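You operate a simulated robot arm through the tools that you are given. There is no shell and no other tool. Be economical: measure what you need, move in short steps, check, and stop when the job is done.

Carry out the task below with a simulated robot arm. There is one attempt and no reset: what you move stays moved.

## Task
Set block J-56 in the black tray and prime a patch, then put the float back and close the pot.
Fine: load the small float in the small primer pot; the other block stays bare. Set down upright: small float. A coat counts when it lies all over at full strength: go over it till it gets no stronger.
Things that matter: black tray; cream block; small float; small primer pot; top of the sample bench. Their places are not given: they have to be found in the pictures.

The check looks at the end state, three seconds after you hand in, the way a careful person would. Anything else that was tipped, shoved, dropped, spilled or broken makes it a failure.

## Robot
A 6-joint arm with a two-finger parallel gripper, fixed in place. Base frame: the origin is at the foot of the arm, x ahead of it, y to its left, z up; the work surface is at about z = 800. Units: mm, degrees, N and s.
With the tool pointing down near the work surface it reaches from about 240 to 640 mm from the base axis. Its first joint turns from -66.0 to 66.0 degrees. Payload 2.7 kg.
The tool frame sits at the grasp point between the pads (the TCP): z along the fingers, y along the line on which they close. The tips reach 23 mm beyond it. The gripper opens to 94 mm. The fingers are 38 mm wide and 10 mm thick; the gripper's body (54 by 96 mm) begins 39 mm behind the TCP.
Orientation is told as [roll, pitch, yaw] about the base's x, y, z axes, in that order, counted from this pose: with the fingers straight down and closing along the base's y, the tool's x points along the base's -x, its y along +y and its z along -z.

## Interface
- The arm moves only by the tool play_rows. Its argument "commands" is a list of rows, each a list of 6 numbers: the shift along the tool's x, y, z in cm, then the turn, a rotation vector about the tool's x, y, z in rad. In form: [[dx, dy, dz, ax, ay, az], ...]. A call has 1 to 12 rows; each row is the pose to reach, as a shift and turn from the pose commanded when the call began, along the tool's axes at that moment. "fingers" is the gripper command, from -1 (fully open) to 1 (shut), values between in proportion, set as the call begins (left out, the last holds). Rows are played at 5 a second. More than 50 mm and 8.6 degrees between two rows, or a gripper value outside its range, and nothing of the call is played. Where a pose cannot be reached the arm comes as near as it can. A force on the tool above 50 N (or 10 N above the force at the start of the call, whichever is more), or a blocked arm, ends the call early, and 0.2 s more pass. Each finger travels about 45 mm/s and halts on what it meets, pressing with about 45 N; the grip force reading is that of the motor and also rises with nothing between the fingers. The clock runs only during rows and for 0.2 s after the last one: add rows that repeat a pose to give the fingers time. It gives the time, the measured TCP pose, the force on the tool (base axes), the opening and the grip force at its end, in the units of the frame above (readings bear some noise), with the torque about the TCP (base axes, N m) and any sound that the robot's microphone picked up.
- Cameras (640 x 400 px; columns grow to the right, rows downward): "scene" is fixed at [69.7, -438, 1385.4]; the picture's right is [0.77, -0.64, 0.00], its down [-0.47, -0.57, -0.67] and it looks along [0.43, 0.52, -0.74] (base axes); focal length 254 px, centre (320, 200). "wrist" rides on the gripper at [86, 16, -75] in the tool frame; the picture's right is [-0.18, 0.98, 0.00], its down [-0.58, -0.11, -0.81] and it looks along [-0.79, -0.15, 0.59] (tool axes); focal length 243 px, centre (320, 200).
- get_image(camera): a new picture of that camera. The clock stands still meanwhile.
- point_at(camera, pixels): for up to 12 pixels [column, row] of the newest picture of that camera ("zoom" is the newest enlarged one), the place [x, y, z] in the base frame of the surface seen there, good to about 3 mm. The clock stands still meanwhile.
- close_up(camera, box): a new picture of the part [left, top, right, bottom] of that camera's present view, enlarged. The clock stands still meanwhile.
- sign_off(): hands the job in; it is judged then, once.

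Go step by step. Measure first, check grasps and placings, and put right what went wrong. The budget is 80 turns and 34 pictures, counting those below and the enlarged ones. Unless the task says otherwise, let go and move clear before handing in, and close with one line.

The tools are called as a command line: name --pt "numbers of a row" for each row, then --argument value for the rest, lists and objects as JSON in quotes. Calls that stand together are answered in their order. play_rows: Moves the arm, as the interface text tells. Its arguments: {"type":"object","properties":{"commands":{"type":"array"},"fingers":{"type":"number"}},"required":["commands"]} The other tools are called the same way: get_image (camera) takes a picture; point_at (camera, pixels) gives the place of the surface under pixels of a picture; close_up (camera, box) takes an enlarged picture of a part of a camera's view; sign_off () hands the job in.

At the start:

```text
t: 0.0
ee_pos: [312.1, 210.1, 1110.5]
tool_rot: [0.1, -0.1, -0.1]
ft_force: [0.5, -0.1, -0.3]
torque: [0.05, 0.01, 0.01]
finger_gap: 94.1
grip_force: 0.1
```

scene: 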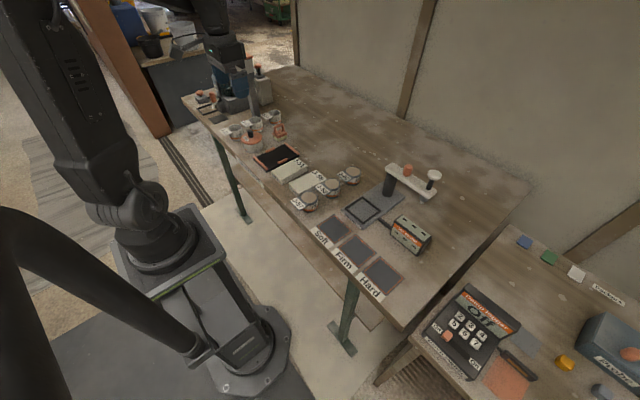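
wrist: 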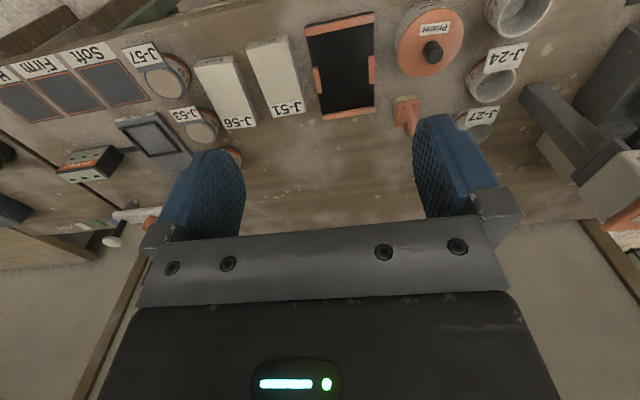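

The wrist picture shows the blocks J-56 (225,90) and J-51 (275,75), the black tray (340,65), the Primer pot (430,40) and a float (408,115). I'll enlarge these areas.

close_up --camera "wrist" --box '[180, 0, 540, 225]'

close_up --camera "scene" --box '[180, 60, 460, 235]'

```text
1.78 times, centred on (360, 112) of wrist
```

zoom: 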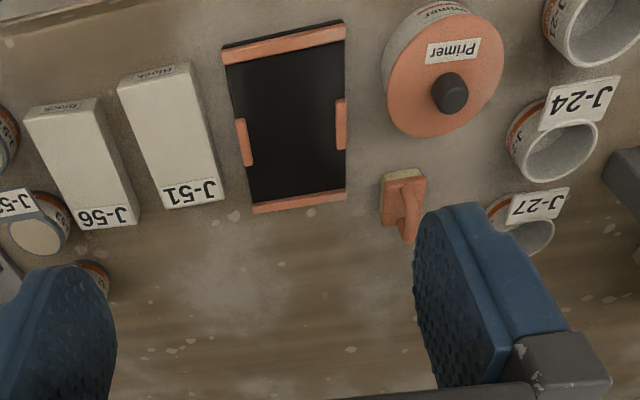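

```text
2.29 times, centred on (320, 148) of scene
```

zoom: 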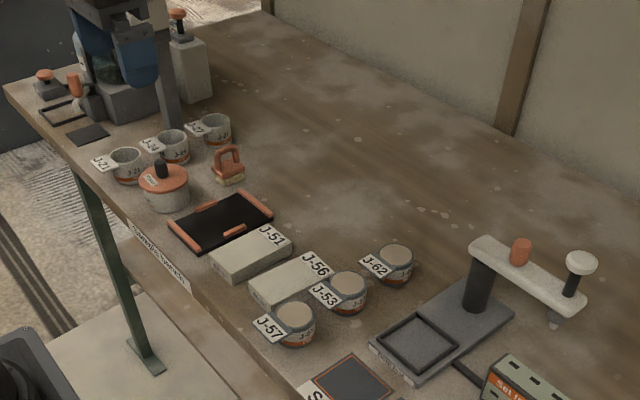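

The float stands at zoom (228,165) with its bow handle up, and the lidded primer pot is at (165,185). I'll measure the pieces.

point_at --camera "zoom" --pixels '[[161, 160], [164, 178], [150, 192], [187, 178], [228, 150], [215, 172], [242, 172], [230, 182], [172, 222], [242, 194], [272, 214], [195, 248]]'

close_up --camera "scene" --box '[230, 105, 350, 200]'

close_up --camera "scene" --box '[180, 60, 300, 135]'

```text
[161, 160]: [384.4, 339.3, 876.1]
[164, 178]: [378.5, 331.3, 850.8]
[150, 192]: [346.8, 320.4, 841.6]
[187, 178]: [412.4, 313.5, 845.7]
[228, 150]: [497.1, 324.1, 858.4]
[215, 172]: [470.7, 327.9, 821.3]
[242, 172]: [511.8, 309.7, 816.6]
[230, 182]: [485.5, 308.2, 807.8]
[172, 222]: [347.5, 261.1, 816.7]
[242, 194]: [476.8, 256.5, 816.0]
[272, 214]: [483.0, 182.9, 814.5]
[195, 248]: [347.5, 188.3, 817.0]
```

```text
4.21 times, centred on (290, 152) of scene
```

zoom: 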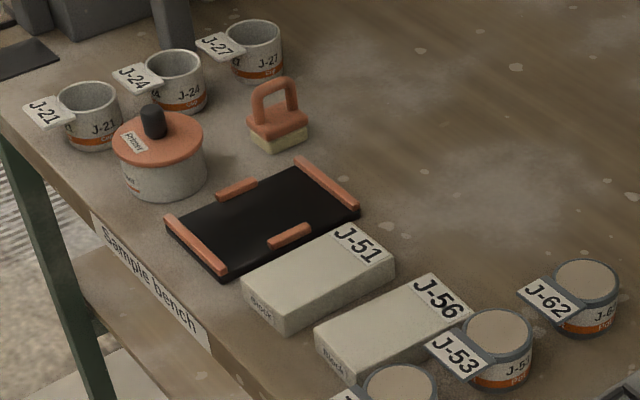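

```text
5.33 times, centred on (240, 98) of scene
```

zoom: 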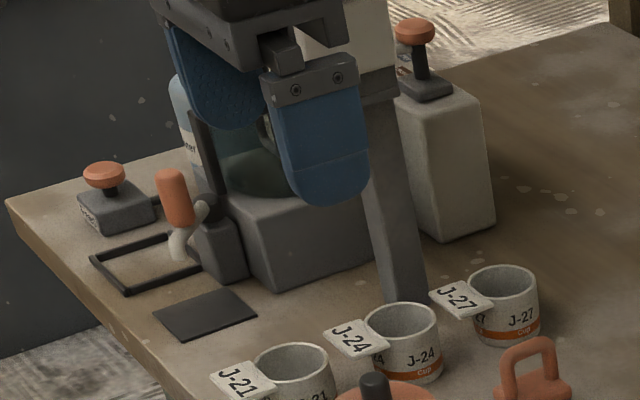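

I'll measure the block, tray, pot and float precisely from the wrist view.

close_up --camera "wrist" --box '[180, 0, 480, 187]'

```text
2.13 times, centred on (330, 94) of wrist
```

zoom: 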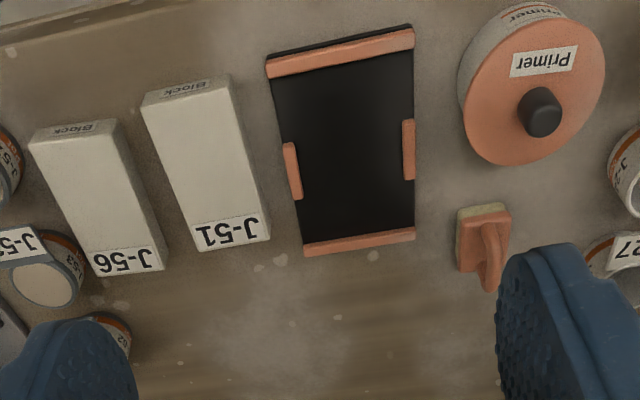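

point_at --camera "zoom" --pixels '[[34, 145], [116, 133], [161, 252], [98, 262], [160, 264], [270, 70], [413, 34], [413, 236], [305, 250], [292, 170], [409, 150], [345, 145]]'

point_at --camera "zoom" --pixels '[[540, 100], [468, 110], [603, 70], [500, 162], [560, 22], [460, 212], [505, 208], [458, 265], [490, 235], [490, 275], [145, 100], [226, 85]]'

```text
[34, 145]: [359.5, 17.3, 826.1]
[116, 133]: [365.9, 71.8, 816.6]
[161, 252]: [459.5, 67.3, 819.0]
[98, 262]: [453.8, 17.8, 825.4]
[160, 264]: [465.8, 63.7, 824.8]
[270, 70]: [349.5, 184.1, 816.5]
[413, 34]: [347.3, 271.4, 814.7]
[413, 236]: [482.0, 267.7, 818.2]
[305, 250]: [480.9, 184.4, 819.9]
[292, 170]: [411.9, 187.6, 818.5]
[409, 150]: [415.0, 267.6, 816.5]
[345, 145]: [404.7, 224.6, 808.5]
```

```text
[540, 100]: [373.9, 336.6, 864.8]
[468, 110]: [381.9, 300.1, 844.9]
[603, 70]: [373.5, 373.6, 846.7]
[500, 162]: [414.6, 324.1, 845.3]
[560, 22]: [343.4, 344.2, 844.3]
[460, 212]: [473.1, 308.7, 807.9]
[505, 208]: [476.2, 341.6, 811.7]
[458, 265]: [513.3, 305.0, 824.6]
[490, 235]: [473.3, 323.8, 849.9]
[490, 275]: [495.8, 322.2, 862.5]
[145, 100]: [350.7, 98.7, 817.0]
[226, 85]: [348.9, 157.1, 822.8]
```

Block J-56 is about x 359–466, y 16–66, top 826; the tray is x 347–484, y 184–270. Before grasping, I'll check the cups beside the block.

close_up --camera "scene" --box '[280, 150, 370, 220]'

```text
5.71 times, centred on (325, 185) of scene
```

zoom: 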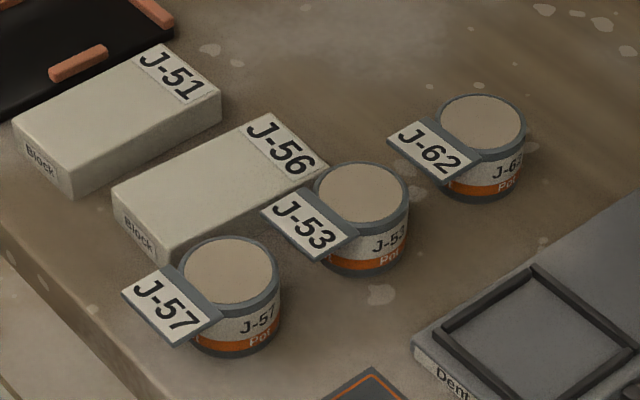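

point_at --camera "zoom" --pixels '[[318, 182], [295, 190], [265, 211], [355, 168], [362, 190], [200, 245], [122, 293], [190, 262], [228, 270], [168, 248], [325, 166], [113, 195]]'

point_at --camera "zoom" --pixels '[[268, 113], [325, 165], [170, 250], [72, 195], [220, 95], [165, 46], [14, 125], [150, 272]]'

```text
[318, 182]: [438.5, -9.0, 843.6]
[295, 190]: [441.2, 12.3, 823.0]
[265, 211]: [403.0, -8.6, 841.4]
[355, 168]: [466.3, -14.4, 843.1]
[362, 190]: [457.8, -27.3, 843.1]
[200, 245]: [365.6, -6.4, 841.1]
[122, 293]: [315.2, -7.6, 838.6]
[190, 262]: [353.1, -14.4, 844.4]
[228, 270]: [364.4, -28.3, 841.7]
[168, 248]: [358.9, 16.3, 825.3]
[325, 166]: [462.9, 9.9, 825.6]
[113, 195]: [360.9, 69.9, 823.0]
```

```text
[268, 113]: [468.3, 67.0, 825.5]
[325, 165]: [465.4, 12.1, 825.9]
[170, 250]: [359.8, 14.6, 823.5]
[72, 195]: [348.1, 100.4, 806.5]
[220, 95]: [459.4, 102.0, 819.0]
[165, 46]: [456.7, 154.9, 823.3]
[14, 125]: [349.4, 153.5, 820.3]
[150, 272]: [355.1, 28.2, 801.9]
```

Block is y 12–67 with about 17 mm free toward the cup plates (y ≤ −6), so I need an opening of about 63 mm. I'll move above it first.

play_rows --pt "-1.4 -2.4 2.5 0 0 0" --pt "-2.9 -4.9 5.5 0 0 0" --pt "-4.3 -7.3 8.5 0 0 0" --pt "-5.8 -9.7 11.5 0 0 0" --pt "-7.2 -12.1 14.5 0 0 0" --pt "-8.7 -14.6 17.5 0 0 0" --pt "-10.1 -17.0 20.5 0 0 0" --pt "-10.1 -17.0 20.5 0 0 0" --fingers -0.35

get_image --camera "wrist"

```text
t: 1.8
ee_pos: [414.8, 39.9, 905.1]
tool_rot: [0.1, -0.1, 0.1]
ft_force: [-0.4, 0.1, -0.4]
torque: [-0.02, 0.02, -0.03]
finger_gap: 63.7
grip_force: 0.0
```

```text
25 pictures are left
```

wrist: 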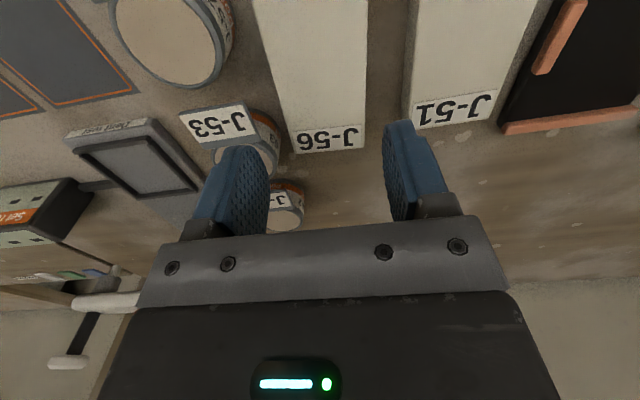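

I'll check the block's edges, the cup and plate in this closer view.

point_at --camera "wrist" --pixels '[[276, 80], [366, 80], [290, 130], [362, 128], [246, 108], [258, 128], [278, 130], [230, 30], [405, 80], [290, 151], [364, 147]]'

```text
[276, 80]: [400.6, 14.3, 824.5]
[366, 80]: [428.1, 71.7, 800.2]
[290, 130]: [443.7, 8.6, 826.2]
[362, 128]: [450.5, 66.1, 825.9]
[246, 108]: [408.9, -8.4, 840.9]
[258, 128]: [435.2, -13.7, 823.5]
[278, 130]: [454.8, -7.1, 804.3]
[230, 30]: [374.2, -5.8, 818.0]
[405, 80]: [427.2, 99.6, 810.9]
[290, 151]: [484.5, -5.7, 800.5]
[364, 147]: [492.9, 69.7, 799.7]
```

Block centre is y≈40 and the finger's outer face will be at about −2, clear of the plate at −8. Descending to TCP 837, then closing.

play_rows --pt "0 0 2 0 0 0" --pt "0 0 4 0 0 0" --pt "0 0 5.5 0 0 0" --pt "0 0 6.2 0 0 0" --pt "0 0 6.8 0 0 0" --pt "0 0 6.8 0 0 0"

play_rows --pt "0 0 0 0 0 0" --pt "0 0 0 0 0 0" --pt "0 0 0 0 0 0" --pt "0 0 0 0 0 0" --fingers 0.3

```text
t: 3.2
ee_pos: [414.2, 39.7, 837.3]
tool_rot: [0.1, -0.1, 0.0]
ft_force: [-0.1, -0.3, -0.2]
torque: [0.01, -0.01, -0.01]
finger_gap: 63.5
grip_force: 0.1
```

```text
t: 4.2
ee_pos: [412.6, 40.6, 837.4]
tool_rot: [0.1, -0.1, 0.0]
ft_force: [0.4, -1.1, 0.1]
torque: [0.01, 0.0, -0.01]
finger_gap: 59.1
grip_force: 45.2
```

Gripped at 59 mm gap. Lifting and carrying to above the tray (about y 227), at z well above J-51.

play_rows --pt "0 0 -1.5 0 0 0" --pt "0 0 -4 0 0 0" --pt "0 0 -7 0 0 0" --pt "0 0 -9 0 0 0" --pt "0 3 -9 0 0 0" --pt "0 6 -9 0 0 0" --pt "0 9 -9 0 0 0" --pt "0 12 -9 0 0 0" --pt "0 15 -9 0 0 0" --pt "-0.2 17.5 -9 0 0 0" --pt "-0.2 18.65 -9 0 0 0" --pt "-0.2 18.65 -9 0 0 0"

close_up --camera "scene" --box '[220, 90, 360, 190]'

get_image --camera "wrist"

```text
t: 6.8
ee_pos: [414.6, 226.8, 927.3]
tool_rot: [0.1, -0.2, -0.2]
ft_force: [-1.0, -0.2, 0.4]
torque: [0.0, -0.01, -0.02]
finger_gap: 32.8
grip_force: 0.1
```

```text
4.00 times, centred on (290, 140) of scene
```

zoom: 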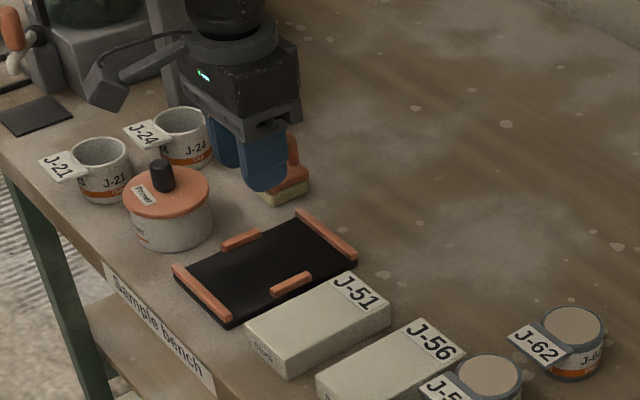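

```text
23 pictures are left
```

wrist: 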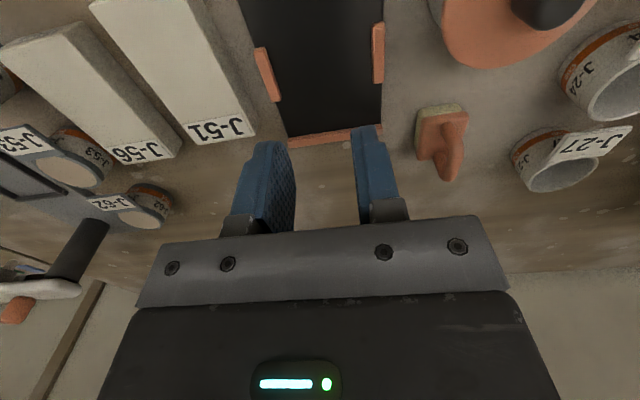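

The fingers came away empty (gap 32.8) and J-56 is still on the bench, so the shallow grip slipped. I'll measure the block again, and the tray clips.

point_at --camera "zoom" --pixels '[[407, 319], [465, 350], [317, 378], [400, 352], [224, 243], [258, 236], [273, 290], [309, 279], [177, 268], [228, 318], [299, 214], [355, 255]]'

point_at --camera "wrist" --pixels '[[3, 48], [78, 22], [116, 164], [180, 155], [264, 48], [276, 75], [373, 40], [374, 70], [290, 139], [378, 130], [330, 60], [385, 30]]'

```text
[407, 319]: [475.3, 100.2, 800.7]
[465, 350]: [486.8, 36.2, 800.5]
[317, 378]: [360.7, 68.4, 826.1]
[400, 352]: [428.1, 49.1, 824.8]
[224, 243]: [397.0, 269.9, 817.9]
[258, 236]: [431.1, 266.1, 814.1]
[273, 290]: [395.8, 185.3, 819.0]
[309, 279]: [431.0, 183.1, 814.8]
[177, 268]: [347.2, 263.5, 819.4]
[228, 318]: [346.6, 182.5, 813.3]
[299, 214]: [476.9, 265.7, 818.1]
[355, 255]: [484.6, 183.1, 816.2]
```

```text
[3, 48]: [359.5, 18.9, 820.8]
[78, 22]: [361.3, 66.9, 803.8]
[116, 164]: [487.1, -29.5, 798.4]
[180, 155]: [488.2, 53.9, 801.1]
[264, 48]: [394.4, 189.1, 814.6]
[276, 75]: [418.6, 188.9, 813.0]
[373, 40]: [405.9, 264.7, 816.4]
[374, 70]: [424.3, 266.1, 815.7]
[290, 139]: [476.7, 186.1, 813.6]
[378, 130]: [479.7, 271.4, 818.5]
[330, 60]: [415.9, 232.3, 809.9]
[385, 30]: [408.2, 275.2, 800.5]
```

Block is unmoved. I'll go back and grip deeper (tips at about 809), then test the hold with a small lift.

play_rows --pt "0 -3 0 0 0 0" --pt "0 -7 0 0 0 0" --pt "0 -11 0 0 0 0" --pt "0 -15 0 0 0 0" --pt "0 -18.65 0 0 0 0" --pt "0 -18.65 0 0 0 0" --pt "0 -18.65 4 0 0 0" --pt "0 -18.65 7 0 0 0" --pt "0 -18.65 8.5 0 0 0" --pt "0 -18.65 9.2 0 0 0" --pt "0 -18.65 9.5 0 0 0" --pt "0 -18.65 9.5 0 0 0" --fingers -0.35

play_rows --pt "0 0 0 0 0 0" --pt "0 0 0 0 0 0" --pt "0 0 0 0 0 0" --pt "0 0 0 0 0 0" --pt "0 0 0 0 0 0" --fingers 1

play_rows --pt "0 0 -0.3 0 0 0" --pt "0 0 -0.7 0 0 0" --pt "0 0 -1.2 0 0 0" --pt "0 0 -1.8 0 0 0" --pt "0 0 -2.5 0 0 0" --pt "0 0 -2.5 0 0 0"

```text
t: 9.4
ee_pos: [414.6, 39.5, 833.0]
tool_rot: [0.1, 0.0, 0.0]
ft_force: [-0.7, 0.0, 0.2]
torque: [0.01, 0.01, 0.01]
finger_gap: 63.5
grip_force: 0.0
```

```text
t: 10.6
ee_pos: [415.5, 40.1, 831.9]
tool_rot: [0.1, 0.0, -0.1]
ft_force: [-0.9, -0.9, 0.1]
torque: [0.04, 0.0, 0.01]
finger_gap: 59.3
grip_force: 45.5
```

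```text
t: 12.0
ee_pos: [414.4, 38.2, 857.6]
tool_rot: [0.0, -0.1, -0.1]
ft_force: [0.0, -0.6, -1.2]
torque: [-0.04, 0.0, 0.0]
finger_gap: 59.0
grip_force: 45.4
```

Held at 59.0 mm. Lifting further and carrying gently toward the tray.

play_rows --pt "0 0 -1 0 0 0" --pt "0 0 -2 0 0 0" --pt "0 0 -3 0 0 0" --pt "0 1 -3.2 0 0 0" --pt "0 2.5 -3.2 0 0 0" --pt "0 4.2 -3.2 0 0 0" --pt "0 6 -3.2 0 0 0" --pt "0 8 -3.2 0 0 0" --pt "0 10 -3.2 0 0 0" --pt "0 12 -3.2 0 0 0" --pt "0 14 -3.2 0 0 0" --pt "0 16 -3.2 0 0 0"

play_rows --pt "0 1 0 0 0 0" --pt "-0.1 2 0 0 0 0" --pt "-0.2 2.7 0 0 0 0" --pt "-0.2 2.7 0 0 0 0" --pt "-0.2 2.7 0 0 0 0"

get_image --camera "wrist"

close_up --camera "scene" --box '[220, 90, 360, 190]'

```text
t: 14.6
ee_pos: [414.0, 200.6, 888.3]
tool_rot: [0.1, -0.1, -0.1]
ft_force: [0.6, 0.2, -1.5]
torque: [-0.02, -0.02, 0.01]
finger_gap: 59.0
grip_force: 44.6
```

```text
t: 15.8
ee_pos: [417.2, 226.8, 889.3]
tool_rot: [0.2, 0.0, -0.1]
ft_force: [0.4, 0.2, -1.7]
torque: [0.0, 0.01, -0.04]
finger_gap: 59.0
grip_force: 45.0
```

```text
22 pictures are left
```

wrist: 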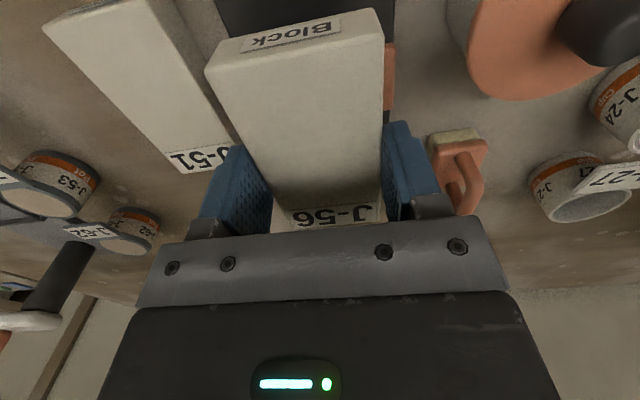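

```text
4.00 times, centred on (290, 140) of scene
```

zoom: 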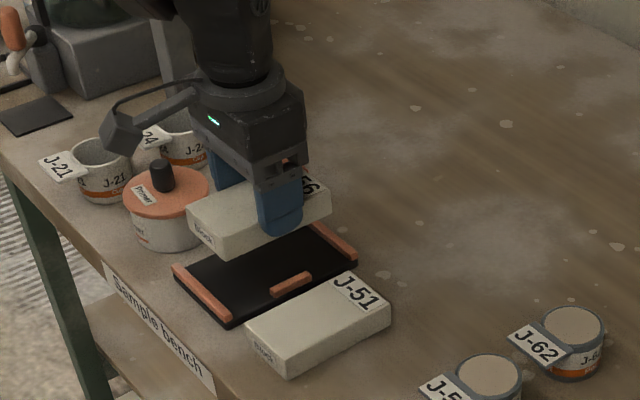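

Block J-56 hangs level over the tray. I'll check its ends against the tray.

point_at --camera "wrist" --pixels '[[212, 74], [380, 44], [300, 60], [230, 55], [375, 22], [386, 70], [392, 60]]'

point_at --camera "zoom" --pixels '[[188, 206], [225, 260], [218, 240], [332, 203], [202, 285], [330, 238], [290, 286]]'

```text
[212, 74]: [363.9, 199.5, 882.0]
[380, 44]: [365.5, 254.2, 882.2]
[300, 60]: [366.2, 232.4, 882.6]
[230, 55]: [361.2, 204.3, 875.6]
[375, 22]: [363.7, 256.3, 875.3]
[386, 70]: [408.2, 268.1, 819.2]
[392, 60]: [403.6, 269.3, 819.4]
```

```text
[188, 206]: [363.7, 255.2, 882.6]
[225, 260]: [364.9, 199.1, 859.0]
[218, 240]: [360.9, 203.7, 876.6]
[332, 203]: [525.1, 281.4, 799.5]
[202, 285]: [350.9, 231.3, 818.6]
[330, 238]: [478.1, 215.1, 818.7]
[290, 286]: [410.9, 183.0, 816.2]
```

Block spans x 362–470, y 199–256, centred over the tray. Lowering slowly to just above the clip tops (TCP ~842).

play_rows --pt "0 0 1 0 0 0" --pt "0 0 2 0 0 0" --pt "0 0 3 0 0 0" --pt "0 0 3.7 0 0 0" --pt "0 0 4.1 0 0 0" --pt "0 0 4.4 0 0 0" --pt "0 0 4.6 0 0 0" --pt "0 0 4.6 0 0 0"

close_up --camera "scene" --box '[240, 110, 340, 180]'

```text
t: 17.6
ee_pos: [416.2, 227.6, 841.1]
tool_rot: [0.2, -0.1, -0.2]
ft_force: [0.4, 0.4, -1.3]
torque: [0.0, 0.03, -0.02]
finger_gap: 58.9
grip_force: 44.8
```

```text
5.71 times, centred on (290, 145) of scene
```

zoom: 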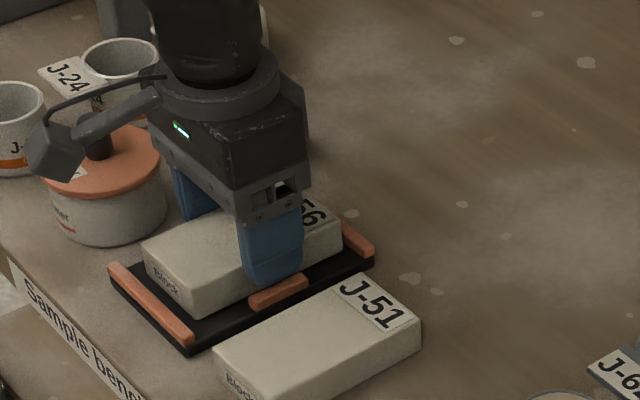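

No contact yet; the tip is just above the clip. Lowering another 2 mm.

play_rows --pt "0 0 0.05 0 0 0" --pt "0 0 0.1 0 0 0" --pt "0 0 0.15 0 0 0" --pt "0 0 0.2 0 0 0" --pt "0 0 0.2 0 0 0"

```text
t: 18.8
ee_pos: [417.1, 226.5, 842.1]
tool_rot: [0.1, -0.1, 0.0]
ft_force: [-3.1, -2.0, 13.2]
torque: [-0.21, 0.33, 0.01]
finger_gap: 59.1
grip_force: 44.9
```

Contact at 13 N. Backing off 1.5 mm, then releasing with a small opening.

play_rows --pt "0 0 -0.1 0 0 0" --pt "0 0 -0.15 0 0 0" --pt "0 0 -0.15 0 0 0"

play_rows --pt "0 0 0 0 0 0" --pt "0 0 0 0 0 0" --pt "0 0 0 0 0 0" --pt "0 0 0 0 0 0" --fingers -0.45

play_rows --pt "0 0 -1 0 0 0" --pt "0 0 -3 0 0 0" --pt "0 0 -6 0 0 0" --pt "0 0 -10 0 0 0" --pt "0 0 -14 0 0 0" --pt "0 0 -18 0 0 0" --pt "2 0 -20 0 0 0" --pt "2 0 -20 0 0 0"

get_image --camera "wrist"

close_up --camera "scene" --box '[220, 90, 340, 180]'

```text
t: 19.6
ee_pos: [417.2, 227.9, 841.6]
tool_rot: [0.0, -0.1, 0.0]
ft_force: [0.4, -0.2, -1.5]
torque: [0.0, 0.02, 0.01]
finger_gap: 59.1
grip_force: 44.5
```

```text
t: 20.6
ee_pos: [417.2, 225.3, 842.0]
tool_rot: [0.0, -0.1, -0.1]
ft_force: [0.1, 1.4, 0.7]
torque: [0.0, -0.03, -0.02]
finger_gap: 68.2
grip_force: 0.0
```

```text
t: 22.4
ee_pos: [397.4, 225.8, 1041.0]
tool_rot: [0.1, -0.1, -0.1]
ft_force: [0.0, -0.5, 0.1]
torque: [0.01, 0.0, -0.01]
finger_gap: 68.0
grip_force: 0.1
```

```text
19 pictures are left
```

wrist: 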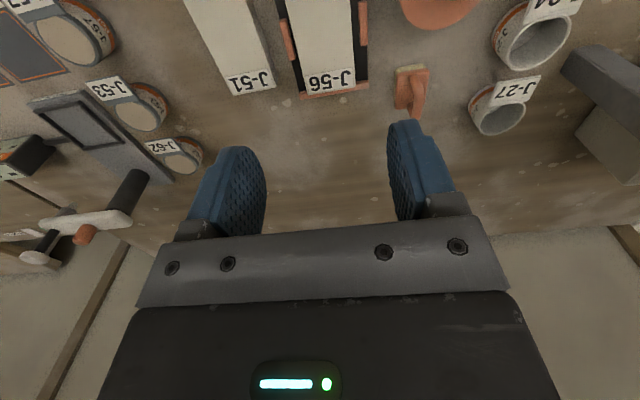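

```text
4.44 times, centred on (280, 135) of scene
```

zoom: 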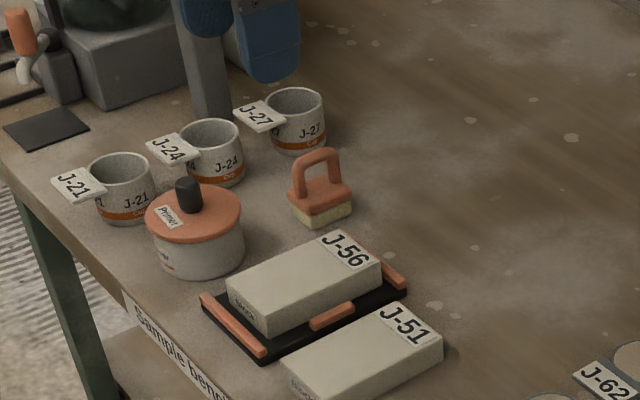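

J-56 sits flat inside the tray. Now I'll measure the knob, float and block in the enlarged scene.

point_at --camera "zoom" --pixels '[[188, 182], [180, 205], [202, 202], [146, 215], [241, 205], [195, 186], [190, 243], [292, 165], [318, 150], [336, 160], [298, 210], [352, 193]]'

point_at --camera "zoom" --pixels '[[303, 200], [310, 227], [352, 208], [288, 203], [321, 176], [337, 180], [228, 290], [270, 320], [380, 265], [340, 232], [320, 244], [362, 270]]'

point_at --camera "wrist" --pixels '[[397, 68], [428, 68], [396, 105], [412, 85], [412, 105], [424, 75], [418, 112], [405, 80], [306, 72], [355, 68], [308, 92], [355, 86]]'

```text
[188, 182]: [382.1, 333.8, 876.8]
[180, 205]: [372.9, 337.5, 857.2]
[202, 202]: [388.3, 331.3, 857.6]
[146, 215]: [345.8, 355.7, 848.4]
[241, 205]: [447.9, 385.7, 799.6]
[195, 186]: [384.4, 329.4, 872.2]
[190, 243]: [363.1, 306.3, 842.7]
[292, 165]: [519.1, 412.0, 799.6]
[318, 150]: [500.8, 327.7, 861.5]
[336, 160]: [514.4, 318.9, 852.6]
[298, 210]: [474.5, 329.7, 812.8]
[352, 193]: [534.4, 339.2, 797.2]
```

```text
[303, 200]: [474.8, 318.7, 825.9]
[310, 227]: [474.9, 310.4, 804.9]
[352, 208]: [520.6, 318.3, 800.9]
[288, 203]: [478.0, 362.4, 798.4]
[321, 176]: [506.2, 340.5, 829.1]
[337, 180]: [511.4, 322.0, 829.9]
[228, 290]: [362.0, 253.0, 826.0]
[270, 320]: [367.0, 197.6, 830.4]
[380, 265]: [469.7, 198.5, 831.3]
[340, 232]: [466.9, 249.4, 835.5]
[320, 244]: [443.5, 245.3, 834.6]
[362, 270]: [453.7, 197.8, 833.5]
```

```text
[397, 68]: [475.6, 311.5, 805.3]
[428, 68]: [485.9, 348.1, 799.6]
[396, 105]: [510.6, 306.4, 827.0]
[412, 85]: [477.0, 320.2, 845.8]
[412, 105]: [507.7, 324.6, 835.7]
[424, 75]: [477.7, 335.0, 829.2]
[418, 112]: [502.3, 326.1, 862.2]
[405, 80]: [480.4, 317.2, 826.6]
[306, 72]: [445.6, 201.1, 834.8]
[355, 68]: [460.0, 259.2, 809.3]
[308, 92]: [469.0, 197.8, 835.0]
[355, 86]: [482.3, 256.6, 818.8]
```

Knob is at about (381,334), top 876; lid top 849. Moving above the knob with a 42 mm opening.

play_rows --pt "0.4 3 1 0 0 0" --pt "0.8 6 3 0 0 0" --pt "1.3 8.5 6 0 0 0" --pt "1.7 10.9 9 0 0 0" --pt "1.7 10.9 11 0 0 0" --pt "1.7 10.9 11 0 0 0" --fingers 0.1

close_up --camera "scene" --box '[220, 90, 320, 165]'

```text
t: 23.8
ee_pos: [381.0, 335.2, 934.0]
tool_rot: [0.0, -0.2, 0.0]
ft_force: [-0.8, -0.4, 0.2]
torque: [-0.01, -0.01, 0.0]
finger_gap: 42.5
grip_force: 0.0
```

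```text
5.33 times, centred on (270, 128) of scene
```

zoom: 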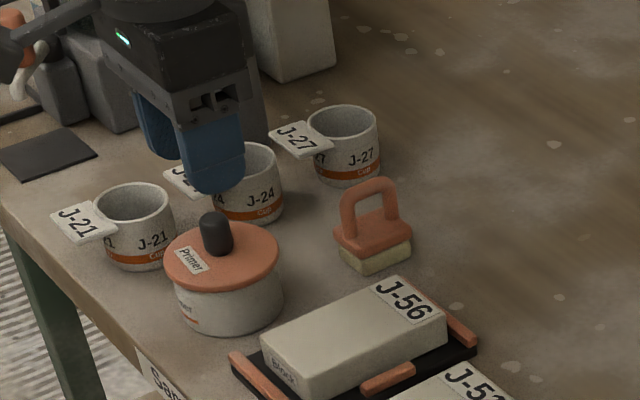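

Aligned over the knob. Descending to TCP 878 and gripping it.

play_rows --pt "0 0 2 0 0 0" --pt "0 0 4 0 0 0" --pt "0 0 5 0 0 0" --pt "0 0 5.5 0 0 0" --pt "0 0 5.5 0 0 0"

play_rows --pt "0 0 0 0 0 0" --pt "0 0 0 0 0 0" --pt "0 0 0 0 0 0" --pt "0 0 0 0 0 0" --pt "0 0 0 0 0 0" --fingers 1

play_rows --pt "0 0 -0.3 0 0 0" --pt "0 0 -0.8 0 0 0" --pt "0 0 -1.5 0 0 0" --pt "0 0 -2.5 0 0 0" --pt "0 0 -3.5 0 0 0" --pt "0 0 -3.5 0 0 0"

close_up --camera "scene" --box '[220, 90, 320, 165]'

```text
t: 25.0
ee_pos: [381.0, 336.1, 878.0]
tool_rot: [0.1, -0.1, -0.1]
ft_force: [0.6, 0.4, 0.9]
torque: [-0.01, 0.04, 0.01]
finger_gap: 42.3
grip_force: 0.1
```

```text
t: 26.2
ee_pos: [380.4, 334.9, 879.5]
tool_rot: [0.1, -0.1, 0.0]
ft_force: [0.2, -0.7, 2.5]
torque: [-0.04, -0.1, 0.04]
finger_gap: 18.2
grip_force: 44.8
heard: snap
```

```text
t: 27.6
ee_pos: [379.5, 335.7, 913.6]
tool_rot: [0.1, -0.1, -0.1]
ft_force: [1.0, 0.5, 0.0]
torque: [0.0, -0.04, -0.06]
finger_gap: 18.3
grip_force: 45.6
```

```text
5.33 times, centred on (270, 128) of scene
```

zoom: 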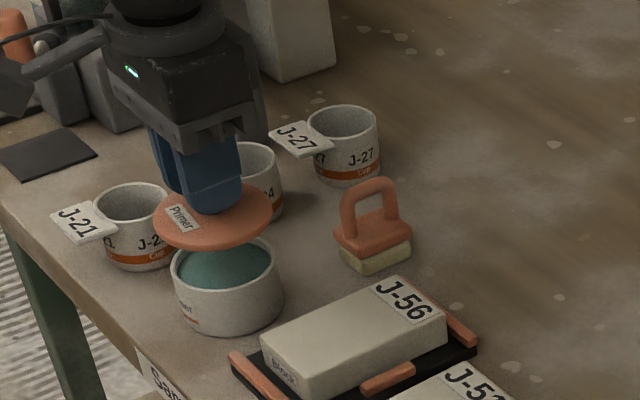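

The lid came off with a snap; the pot holds teal primer. Carrying the lid to the free bench at about (550,150).

play_rows --pt "0 0 -2 0 0 0" --pt "-1.5 -1.5 -3 0 0 0" --pt "-3.5 -3.5 -3 0 0 0" --pt "-5.5 -5.5 -3 0 0 0" --pt "-7.5 -8 -3 0 0 0" --pt "-10 -10.5 -3 0 0 0" --pt "-12.5 -13.5 -3 0 0 0" --pt "-15 -16 -3 0 0 0" --pt "-17 -18.6 -3 0 0 0" --pt "-17 -18.6 -1 0 0 0" --pt "-17 -18.6 2 0 0 0" --pt "-17 -18.6 2 0 0 0"

play_rows --pt "0 0 1.5 0 0 0" --pt "0 0 3 0 0 0" --pt "0 0 4 0 0 0" --pt "0 0 4.6 0 0 0" --pt "0 0 5 0 0 0" --pt "0 0 5 0 0 0"

close_up --camera "scene" --box '[260, 90, 440, 200]'

```text
t: 30.2
ee_pos: [550.0, 150.2, 893.4]
tool_rot: [0.1, 0.0, 0.0]
ft_force: [-0.2, 0.9, 0.3]
torque: [-0.02, 0.02, 0.03]
finger_gap: 18.4
grip_force: 45.1
```

```text
t: 31.6
ee_pos: [550.1, 149.7, 843.1]
tool_rot: [0.2, -0.1, -0.1]
ft_force: [0.0, -0.3, 0.1]
torque: [-0.01, 0.0, -0.02]
finger_gap: 18.4
grip_force: 45.4
```

```text
3.56 times, centred on (350, 145) of scene
```

zoom: 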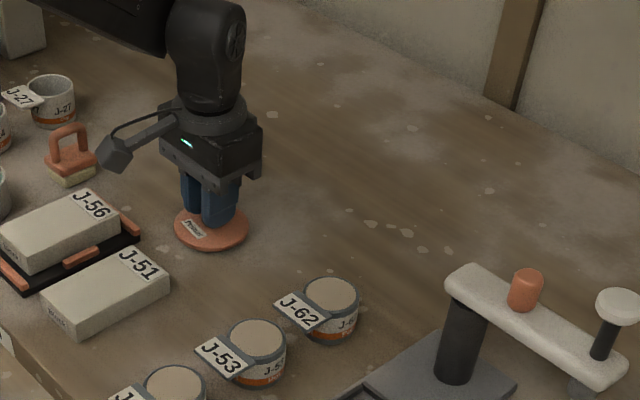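

Near the bench, no contact yet. Lowering in 1 mm steps until contact.

play_rows --pt "0 0 0.1 0 0 0" --pt "0 0 0.2 0 0 0" --pt "0 0 0.3 0 0 0" --pt "0 0 0.4 0 0 0"

```text
t: 32.6
ee_pos: [549.7, 149.0, 839.0]
tool_rot: [0.1, -0.1, 0.0]
ft_force: [-0.1, 0.6, -1.0]
torque: [0.0, -0.02, 0.0]
finger_gap: 18.3
grip_force: 45.0
```

play_rows --pt "0 0 0.1 0 0 0" --pt "0 0 0.2 0 0 0" --pt "0 0 0.3 0 0 0" --pt "0 0 0.4 0 0 0" --pt "0 0 0.5 0 0 0" --pt "0 0 0.6 0 0 0"

```text
t: 34.0
ee_pos: [551.5, 149.7, 837.8]
tool_rot: [0.2, -0.6, -0.1]
ft_force: [-11.5, -3.5, 39.5]
torque: [-0.13, 0.42, 0.04]
finger_gap: 18.6
grip_force: 45.3
```

Contact at about 838. Easing off 5 mm of command, releasing, and rising.

play_rows --pt "0 0 -0.3 0 0 0" --pt "0 0 -0.5 0 0 0" --pt "0 0 -0.5 0 0 0"

play_rows --pt "0 0 0 0 0 0" --pt "0 0 0 0 0 0" --pt "0 0 0 0 0 0" --pt "0 0 0 0 0 0" --fingers 0.1

play_rows --pt "0 0 -1 0 0 0" --pt "0 0 -3 0 0 0" --pt "0 0 -6 0 0 0" --pt "0 0 -10 0 0 0" --pt "1 4 -10 0 0 0" --pt "2 8 -10 0 0 0" --pt "3.5 12 -10 0 0 0" --pt "5 15 -10 0 0 0" --pt "5.8 17.4 -10 0 0 0" --pt "5.8 17.4 -10 0 0 0"

close_up --camera "scene" --box '[230, 90, 370, 180]'

```text
t: 34.8
ee_pos: [550.0, 148.8, 838.7]
tool_rot: [0.1, -0.3, -0.1]
ft_force: [5.0, 1.6, 11.2]
torque: [0.06, -0.58, 0.05]
finger_gap: 18.5
grip_force: 44.9
```

```text
t: 35.8
ee_pos: [550.2, 148.5, 838.5]
tool_rot: [0.1, 0.0, -0.2]
ft_force: [0.3, -0.3, 0.5]
torque: [0.03, 0.01, 0.01]
finger_gap: 42.3
grip_force: 0.1
```

```text
t: 38.0
ee_pos: [491.2, 323.9, 938.1]
tool_rot: [0.1, -0.1, 0.0]
ft_force: [0.4, -0.7, 0.6]
torque: [0.01, 0.0, 0.0]
finger_gap: 42.4
grip_force: 0.0
```

```text
4.44 times, centred on (300, 135) of scene
```

zoom: 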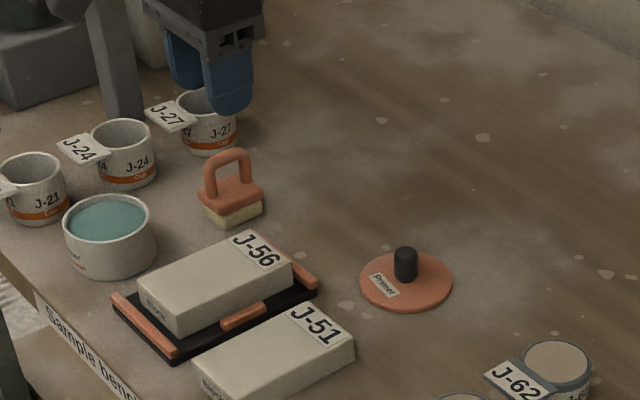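

The lid lies flat with its knob up. Measuring the open pot, primer surface, float and lid.

point_at --camera "zoom" --pixels '[[108, 220], [75, 222], [142, 215], [65, 225], [152, 212], [110, 198], [105, 243], [404, 252], [362, 281], [452, 283], [405, 311], [408, 262]]'

point_at --camera "zoom" --pixels '[[200, 197], [220, 206], [262, 188], [240, 180], [204, 178], [206, 165], [232, 150], [247, 165], [222, 222], [260, 205], [235, 152], [215, 185]]'

```text
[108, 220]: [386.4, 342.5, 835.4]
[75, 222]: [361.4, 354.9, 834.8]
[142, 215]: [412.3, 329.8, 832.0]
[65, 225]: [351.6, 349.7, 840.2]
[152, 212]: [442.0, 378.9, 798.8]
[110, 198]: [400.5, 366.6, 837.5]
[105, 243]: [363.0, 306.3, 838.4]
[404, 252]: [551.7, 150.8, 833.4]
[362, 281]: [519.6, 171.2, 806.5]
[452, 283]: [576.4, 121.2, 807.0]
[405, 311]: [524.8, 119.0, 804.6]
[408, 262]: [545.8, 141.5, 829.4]
```

```text
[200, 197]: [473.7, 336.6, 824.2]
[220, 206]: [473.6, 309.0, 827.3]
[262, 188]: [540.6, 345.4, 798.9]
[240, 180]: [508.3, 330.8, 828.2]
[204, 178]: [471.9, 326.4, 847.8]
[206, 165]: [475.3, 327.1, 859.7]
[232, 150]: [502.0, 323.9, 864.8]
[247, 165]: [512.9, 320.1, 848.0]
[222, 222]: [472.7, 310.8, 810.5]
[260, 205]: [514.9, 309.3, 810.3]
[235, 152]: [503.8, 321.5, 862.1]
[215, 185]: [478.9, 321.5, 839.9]
```

Float spans x 473–515, y 308–338, handle to 864; grasping the bow at TCP ≈857. Primer surface is at about 834, pot centre (382,336).

play_rows --pt "-0.25 0 2 0 0 0" --pt "-0.25 0 4.5 0 0 0" --pt "-0.25 0 6.5 0 0 0" --pt "-0.25 0 7.6 0 0 0" --pt "-0.25 0 8.1 0 0 0" --pt "-0.25 0 8.1 0 0 0"

play_rows --pt "0 0 0 0 0 0" --pt "0 0 0 0 0 0" --pt "0 0 0 0 0 0" --pt "0 0 0 0 0 0" --pt "0 0 0 0 0 0" --fingers 1

play_rows --pt "0 0 -0.5 0 0 0" --pt "0 0 -1.5 0 0 0" --pt "0 0 -3 0 0 0" --pt "0 0 -5 0 0 0" --pt "0 0 -7 0 0 0" --pt "0 0 -7 0 0 0"

close_up --camera "scene" --box '[230, 80, 330, 160]'

```text
t: 39.4
ee_pos: [493.8, 324.3, 857.8]
tool_rot: [0.1, -0.1, -0.1]
ft_force: [0.4, 0.0, 0.6]
torque: [0.0, 0.01, 0.0]
finger_gap: 42.7
grip_force: 0.1
```

```text
t: 40.6
ee_pos: [495.2, 324.9, 857.2]
tool_rot: [0.1, -0.1, -0.1]
ft_force: [-0.6, 0.4, -0.2]
torque: [0.02, -0.01, 0.01]
finger_gap: 10.2
grip_force: 44.6
```

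```text
t: 42.0
ee_pos: [494.8, 324.9, 927.9]
tool_rot: [0.0, -0.1, -0.2]
ft_force: [-0.3, 0.1, 0.2]
torque: [0.0, 0.01, 0.01]
finger_gap: 10.3
grip_force: 44.7
```

```text
5.00 times, centred on (280, 120) of scene
```

zoom: 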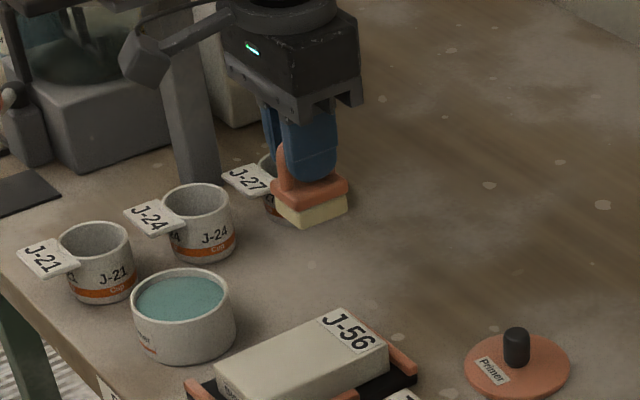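

Float held (gap 10.2). Moving above the pot centre (381,335.5) with the float bottom at ~870.

play_rows --pt "2.5 0.3 0 0 0 0" --pt "5 0.5 0 0 0 0" --pt "7.5 0.8 0 0 0 0" --pt "10 1.0 0 0 0 0" --pt "11.35 1.1 0 0 0 0" --pt "11.35 1.1 0 0 0 0"

close_up --camera "scene" --box '[230, 90, 310, 150]'

```text
t: 43.4
ee_pos: [380.6, 333.8, 927.6]
tool_rot: [0.1, -0.1, 0.0]
ft_force: [0.6, 0.4, -0.9]
torque: [0.01, -0.01, 0.02]
finger_gap: 10.3
grip_force: 44.6
```

```text
6.67 times, centred on (270, 120) of scene
```

zoom: 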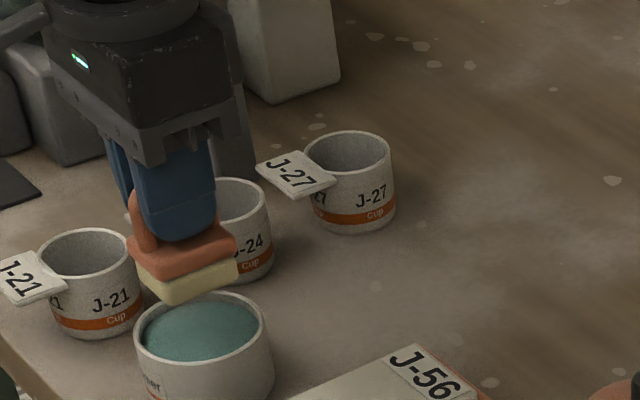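

point_at --camera "zoom" --pixels '[[140, 275], [178, 300], [236, 274], [128, 250], [236, 245], [135, 345], [270, 330], [200, 362], [240, 296], [262, 312], [145, 318]]'

```text
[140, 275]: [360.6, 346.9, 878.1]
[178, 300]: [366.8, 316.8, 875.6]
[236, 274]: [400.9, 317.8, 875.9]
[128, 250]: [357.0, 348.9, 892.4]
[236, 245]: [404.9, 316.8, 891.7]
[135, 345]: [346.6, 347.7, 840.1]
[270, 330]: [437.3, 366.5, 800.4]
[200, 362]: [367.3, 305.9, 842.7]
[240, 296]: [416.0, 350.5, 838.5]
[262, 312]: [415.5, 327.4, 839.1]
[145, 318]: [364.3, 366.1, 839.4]
```

Float centre is (381,333), rim centre (381.5,336.5). Shifting 3 mm in y and dipping slowly ~6 mm into the primer.

play_rows --pt "0 0.3 1 0 0 0" --pt "0 0.3 2 0 0 0" --pt "0 0.3 3 0 0 0" --pt "0 0.3 3.6 0 0 0" --pt "0 0.3 4.0 0 0 0" --pt "0 0.3 4.2 0 0 0" --pt "0 0.3 4.2 0 0 0" --pt "0 0.3 4.2 0 0 0" --pt "0 0.3 4.2 0 0 0" --pt "0 0.3 4.2 0 0 0" --pt "0 0.3 4.2 0 0 0"

play_rows --pt "0 0 -0.3 0 0 0" --pt "0 0 -0.6 0 0 0" --pt "0 0 -1 0 0 0" --pt "0 0 -1 0 0 0" --pt "0 0 -1.5 0 0 0" --pt "0 0 -2.5 0 0 0" --pt "0 0 -4 0 0 0" --pt "0 0 -4 0 0 0" --pt "0 0 -4 0 0 0" --pt "0 0 -4 0 0 0"

close_up --camera "scene" --box '[230, 90, 310, 150]'

```text
t: 45.8
ee_pos: [382.6, 339.9, 888.4]
tool_rot: [0.4, -0.5, 0.0]
ft_force: [-1.2, -5.0, 39.5]
torque: [-0.22, -0.32, -0.01]
finger_gap: 10.3
grip_force: 45.1
```

```text
t: 48.0
ee_pos: [380.8, 336.8, 925.2]
tool_rot: [0.1, -0.1, -0.1]
ft_force: [0.2, -0.2, 0.9]
torque: [-0.01, -0.02, 0.02]
finger_gap: 10.4
grip_force: 44.2
```

```text
6.67 times, centred on (270, 120) of scene
```

zoom: 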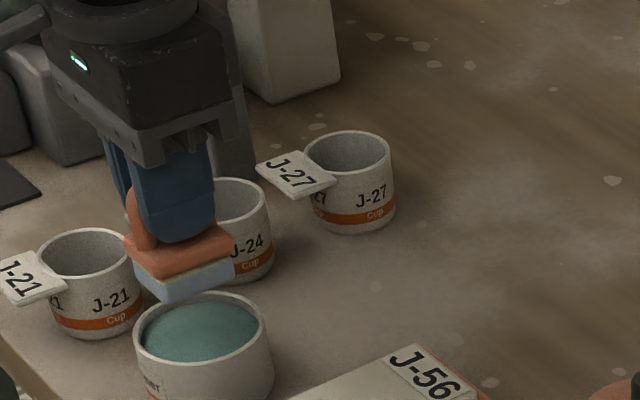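

The pad is now light blue – loaded. Moving over block J-56's near end and lowering gently to find contact.

play_rows --pt "0 -2 0 0 0 0" --pt "0 -4.5 0 0 0 0" --pt "0 -7 0 0 0 0" --pt "-0.2 -9.5 0 0 0 0" --pt "-0.5 -10.9 0 0 0 0" --pt "-0.5 -10.9 1.5 0 0 0" --pt "-0.5 -10.9 2.5 0 0 0" --pt "-0.5 -10.9 3 0 0 0" --pt "-0.5 -10.9 3.3 0 0 0" --pt "-0.5 -10.9 3.5 0 0 0" --pt "-0.5 -10.9 3.6 0 0 0"

```text
t: 50.4
ee_pos: [386.9, 229.8, 889.9]
tool_rot: [0.1, -0.2, 0.0]
ft_force: [-4.8, -3.7, 18.1]
torque: [-0.14, -0.13, -0.09]
finger_gap: 10.9
grip_force: 44.5
```

Contact at TCP 890 with 18 N. Easing slightly and making a first stroke along x in the middle lane.

play_rows --pt "0.4 0 -0.05 0 0 0" --pt "-0.5 0 -0.05 0 0 0" --pt "-1.5 0 -0.05 0 0 0" --pt "-2.5 0 -0.05 0 0 0" --pt "-3.5 0 -0.05 0 0 0" --pt "-3.9 0 -0.05 0 0 0" --pt "-3 0 -0.05 0 0 0" --pt "-2 0 -0.05 0 0 0" --pt "-1 0 -0.05 0 0 0" --pt "0 0 -0.05 0 0 0" --pt "0.4 0 -0.05 0 0 0"

play_rows --pt "0 0 -1 0 0 0" --pt "0 0 -3 0 0 0" --pt "2 3 -5 0 0 0" --pt "2 5 -5 0 0 0"

close_up --camera "scene" --box '[240, 100, 340, 180]'

```text
t: 52.8
ee_pos: [383.3, 229.5, 890.9]
tool_rot: [0.2, -0.3, 0.0]
ft_force: [7.5, -0.4, 16.8]
torque: [-0.07, -0.82, 0.02]
finger_gap: 10.5
grip_force: 44.6
```

```text
t: 53.8
ee_pos: [361.4, 279.2, 939.3]
tool_rot: [0.0, -0.1, 0.0]
ft_force: [0.0, -0.8, -0.8]
torque: [-0.02, 0.01, 0.02]
finger_gap: 10.3
grip_force: 44.9
```

```text
5.00 times, centred on (290, 140) of scene
```

zoom: 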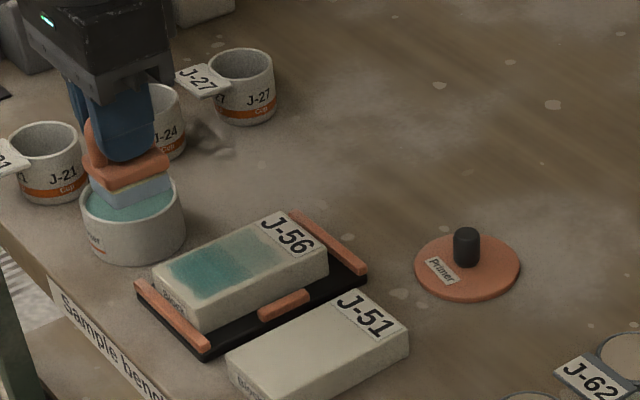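

The primer goes on teal and fades as the pad empties, so I need reloads and overlapping lanes. Dipping again.

play_rows --pt "-1 3 0 0 0 0" --pt "-2 5.8 0 0 0 0" --pt "-2 5.8 2 0 0 0" --pt "-2 5.8 4 0 0 0" --pt "-2 5.8 4.8 0 0 0" --pt "-2 5.8 5.0 0 0 0" --pt "-2 5.8 5.1 0 0 0" --pt "-2 5.8 5.1 0 0 0" --pt "-2 5.8 5.1 0 0 0" --pt "-2 5.8 5.1 0 0 0"

play_rows --pt "0 0 -0.5 0 0 0" --pt "0 0 -1.5 0 0 0" --pt "0 0 -3.5 0 0 0" --pt "0 0 -3.5 0 0 0"

```text
t: 56.0
ee_pos: [382.7, 337.2, 889.4]
tool_rot: [0.2, -0.2, 0.1]
ft_force: [-1.3, -1.4, 13.0]
torque: [-0.09, -0.19, -0.04]
finger_gap: 10.4
grip_force: 45.4
```

```text
t: 57.0
ee_pos: [382.7, 336.2, 924.4]
tool_rot: [0.1, -0.1, -0.1]
ft_force: [0.1, -0.3, -0.7]
torque: [0.02, 0.01, -0.02]
finger_gap: 10.6
grip_force: 45.0
```

Reloaded. Next: the near lane (y≈213), starting from the label end.

play_rows --pt "-1 -3 0 0 0 0" --pt "-2 -6 0 0 0 0" --pt "-3 -9 0 0 0 0" --pt "-4.3 -12.3 0 0 0 0" --pt "-4.3 -12.3 2 0 0 0" --pt "-4.3 -12.3 3 0 0 0" --pt "-4.3 -12.3 3.4 0 0 0" --pt "-3.4 -12.3 3.4 0 0 0" --pt "-2.5 -12.3 3.4 0 0 0" --pt "-1.6 -12.3 3.4 0 0 0" --pt "-0.7 -12.3 3.4 0 0 0" --pt "0 -12.3 3.4 0 0 0"

play_rows --pt "-0.9 0 0 0 0 0" --pt "-1.8 0 0 0 0 0" --pt "-2.7 0 0 0 0 0" --pt "-3.6 0 0 0 0 0" --pt "-4.3 0 0 0 0 0" --pt "-4.3 0.7 0 0 0 0" --pt "-4.3 1.4 0 0 0 0" --pt "-4.3 1.4 -1 0 0 0" --pt "-4.3 1.4 -3.4 0 0 0" --pt "-2 4 -3.4 0 0 0" --pt "-2 4 -3.4 0 0 0"

```text
t: 59.6
ee_pos: [383.1, 215.4, 891.4]
tool_rot: [0.2, -0.3, 0.0]
ft_force: [7.0, -0.3, 16.8]
torque: [-0.02, -0.72, 0.04]
finger_gap: 10.3
grip_force: 45.3
```

```text
t: 62.0
ee_pos: [400.8, 253.2, 923.8]
tool_rot: [0.1, -0.1, -0.1]
ft_force: [0.2, 0.2, -0.4]
torque: [-0.01, 0.0, -0.04]
finger_gap: 10.3
grip_force: 45.2
```

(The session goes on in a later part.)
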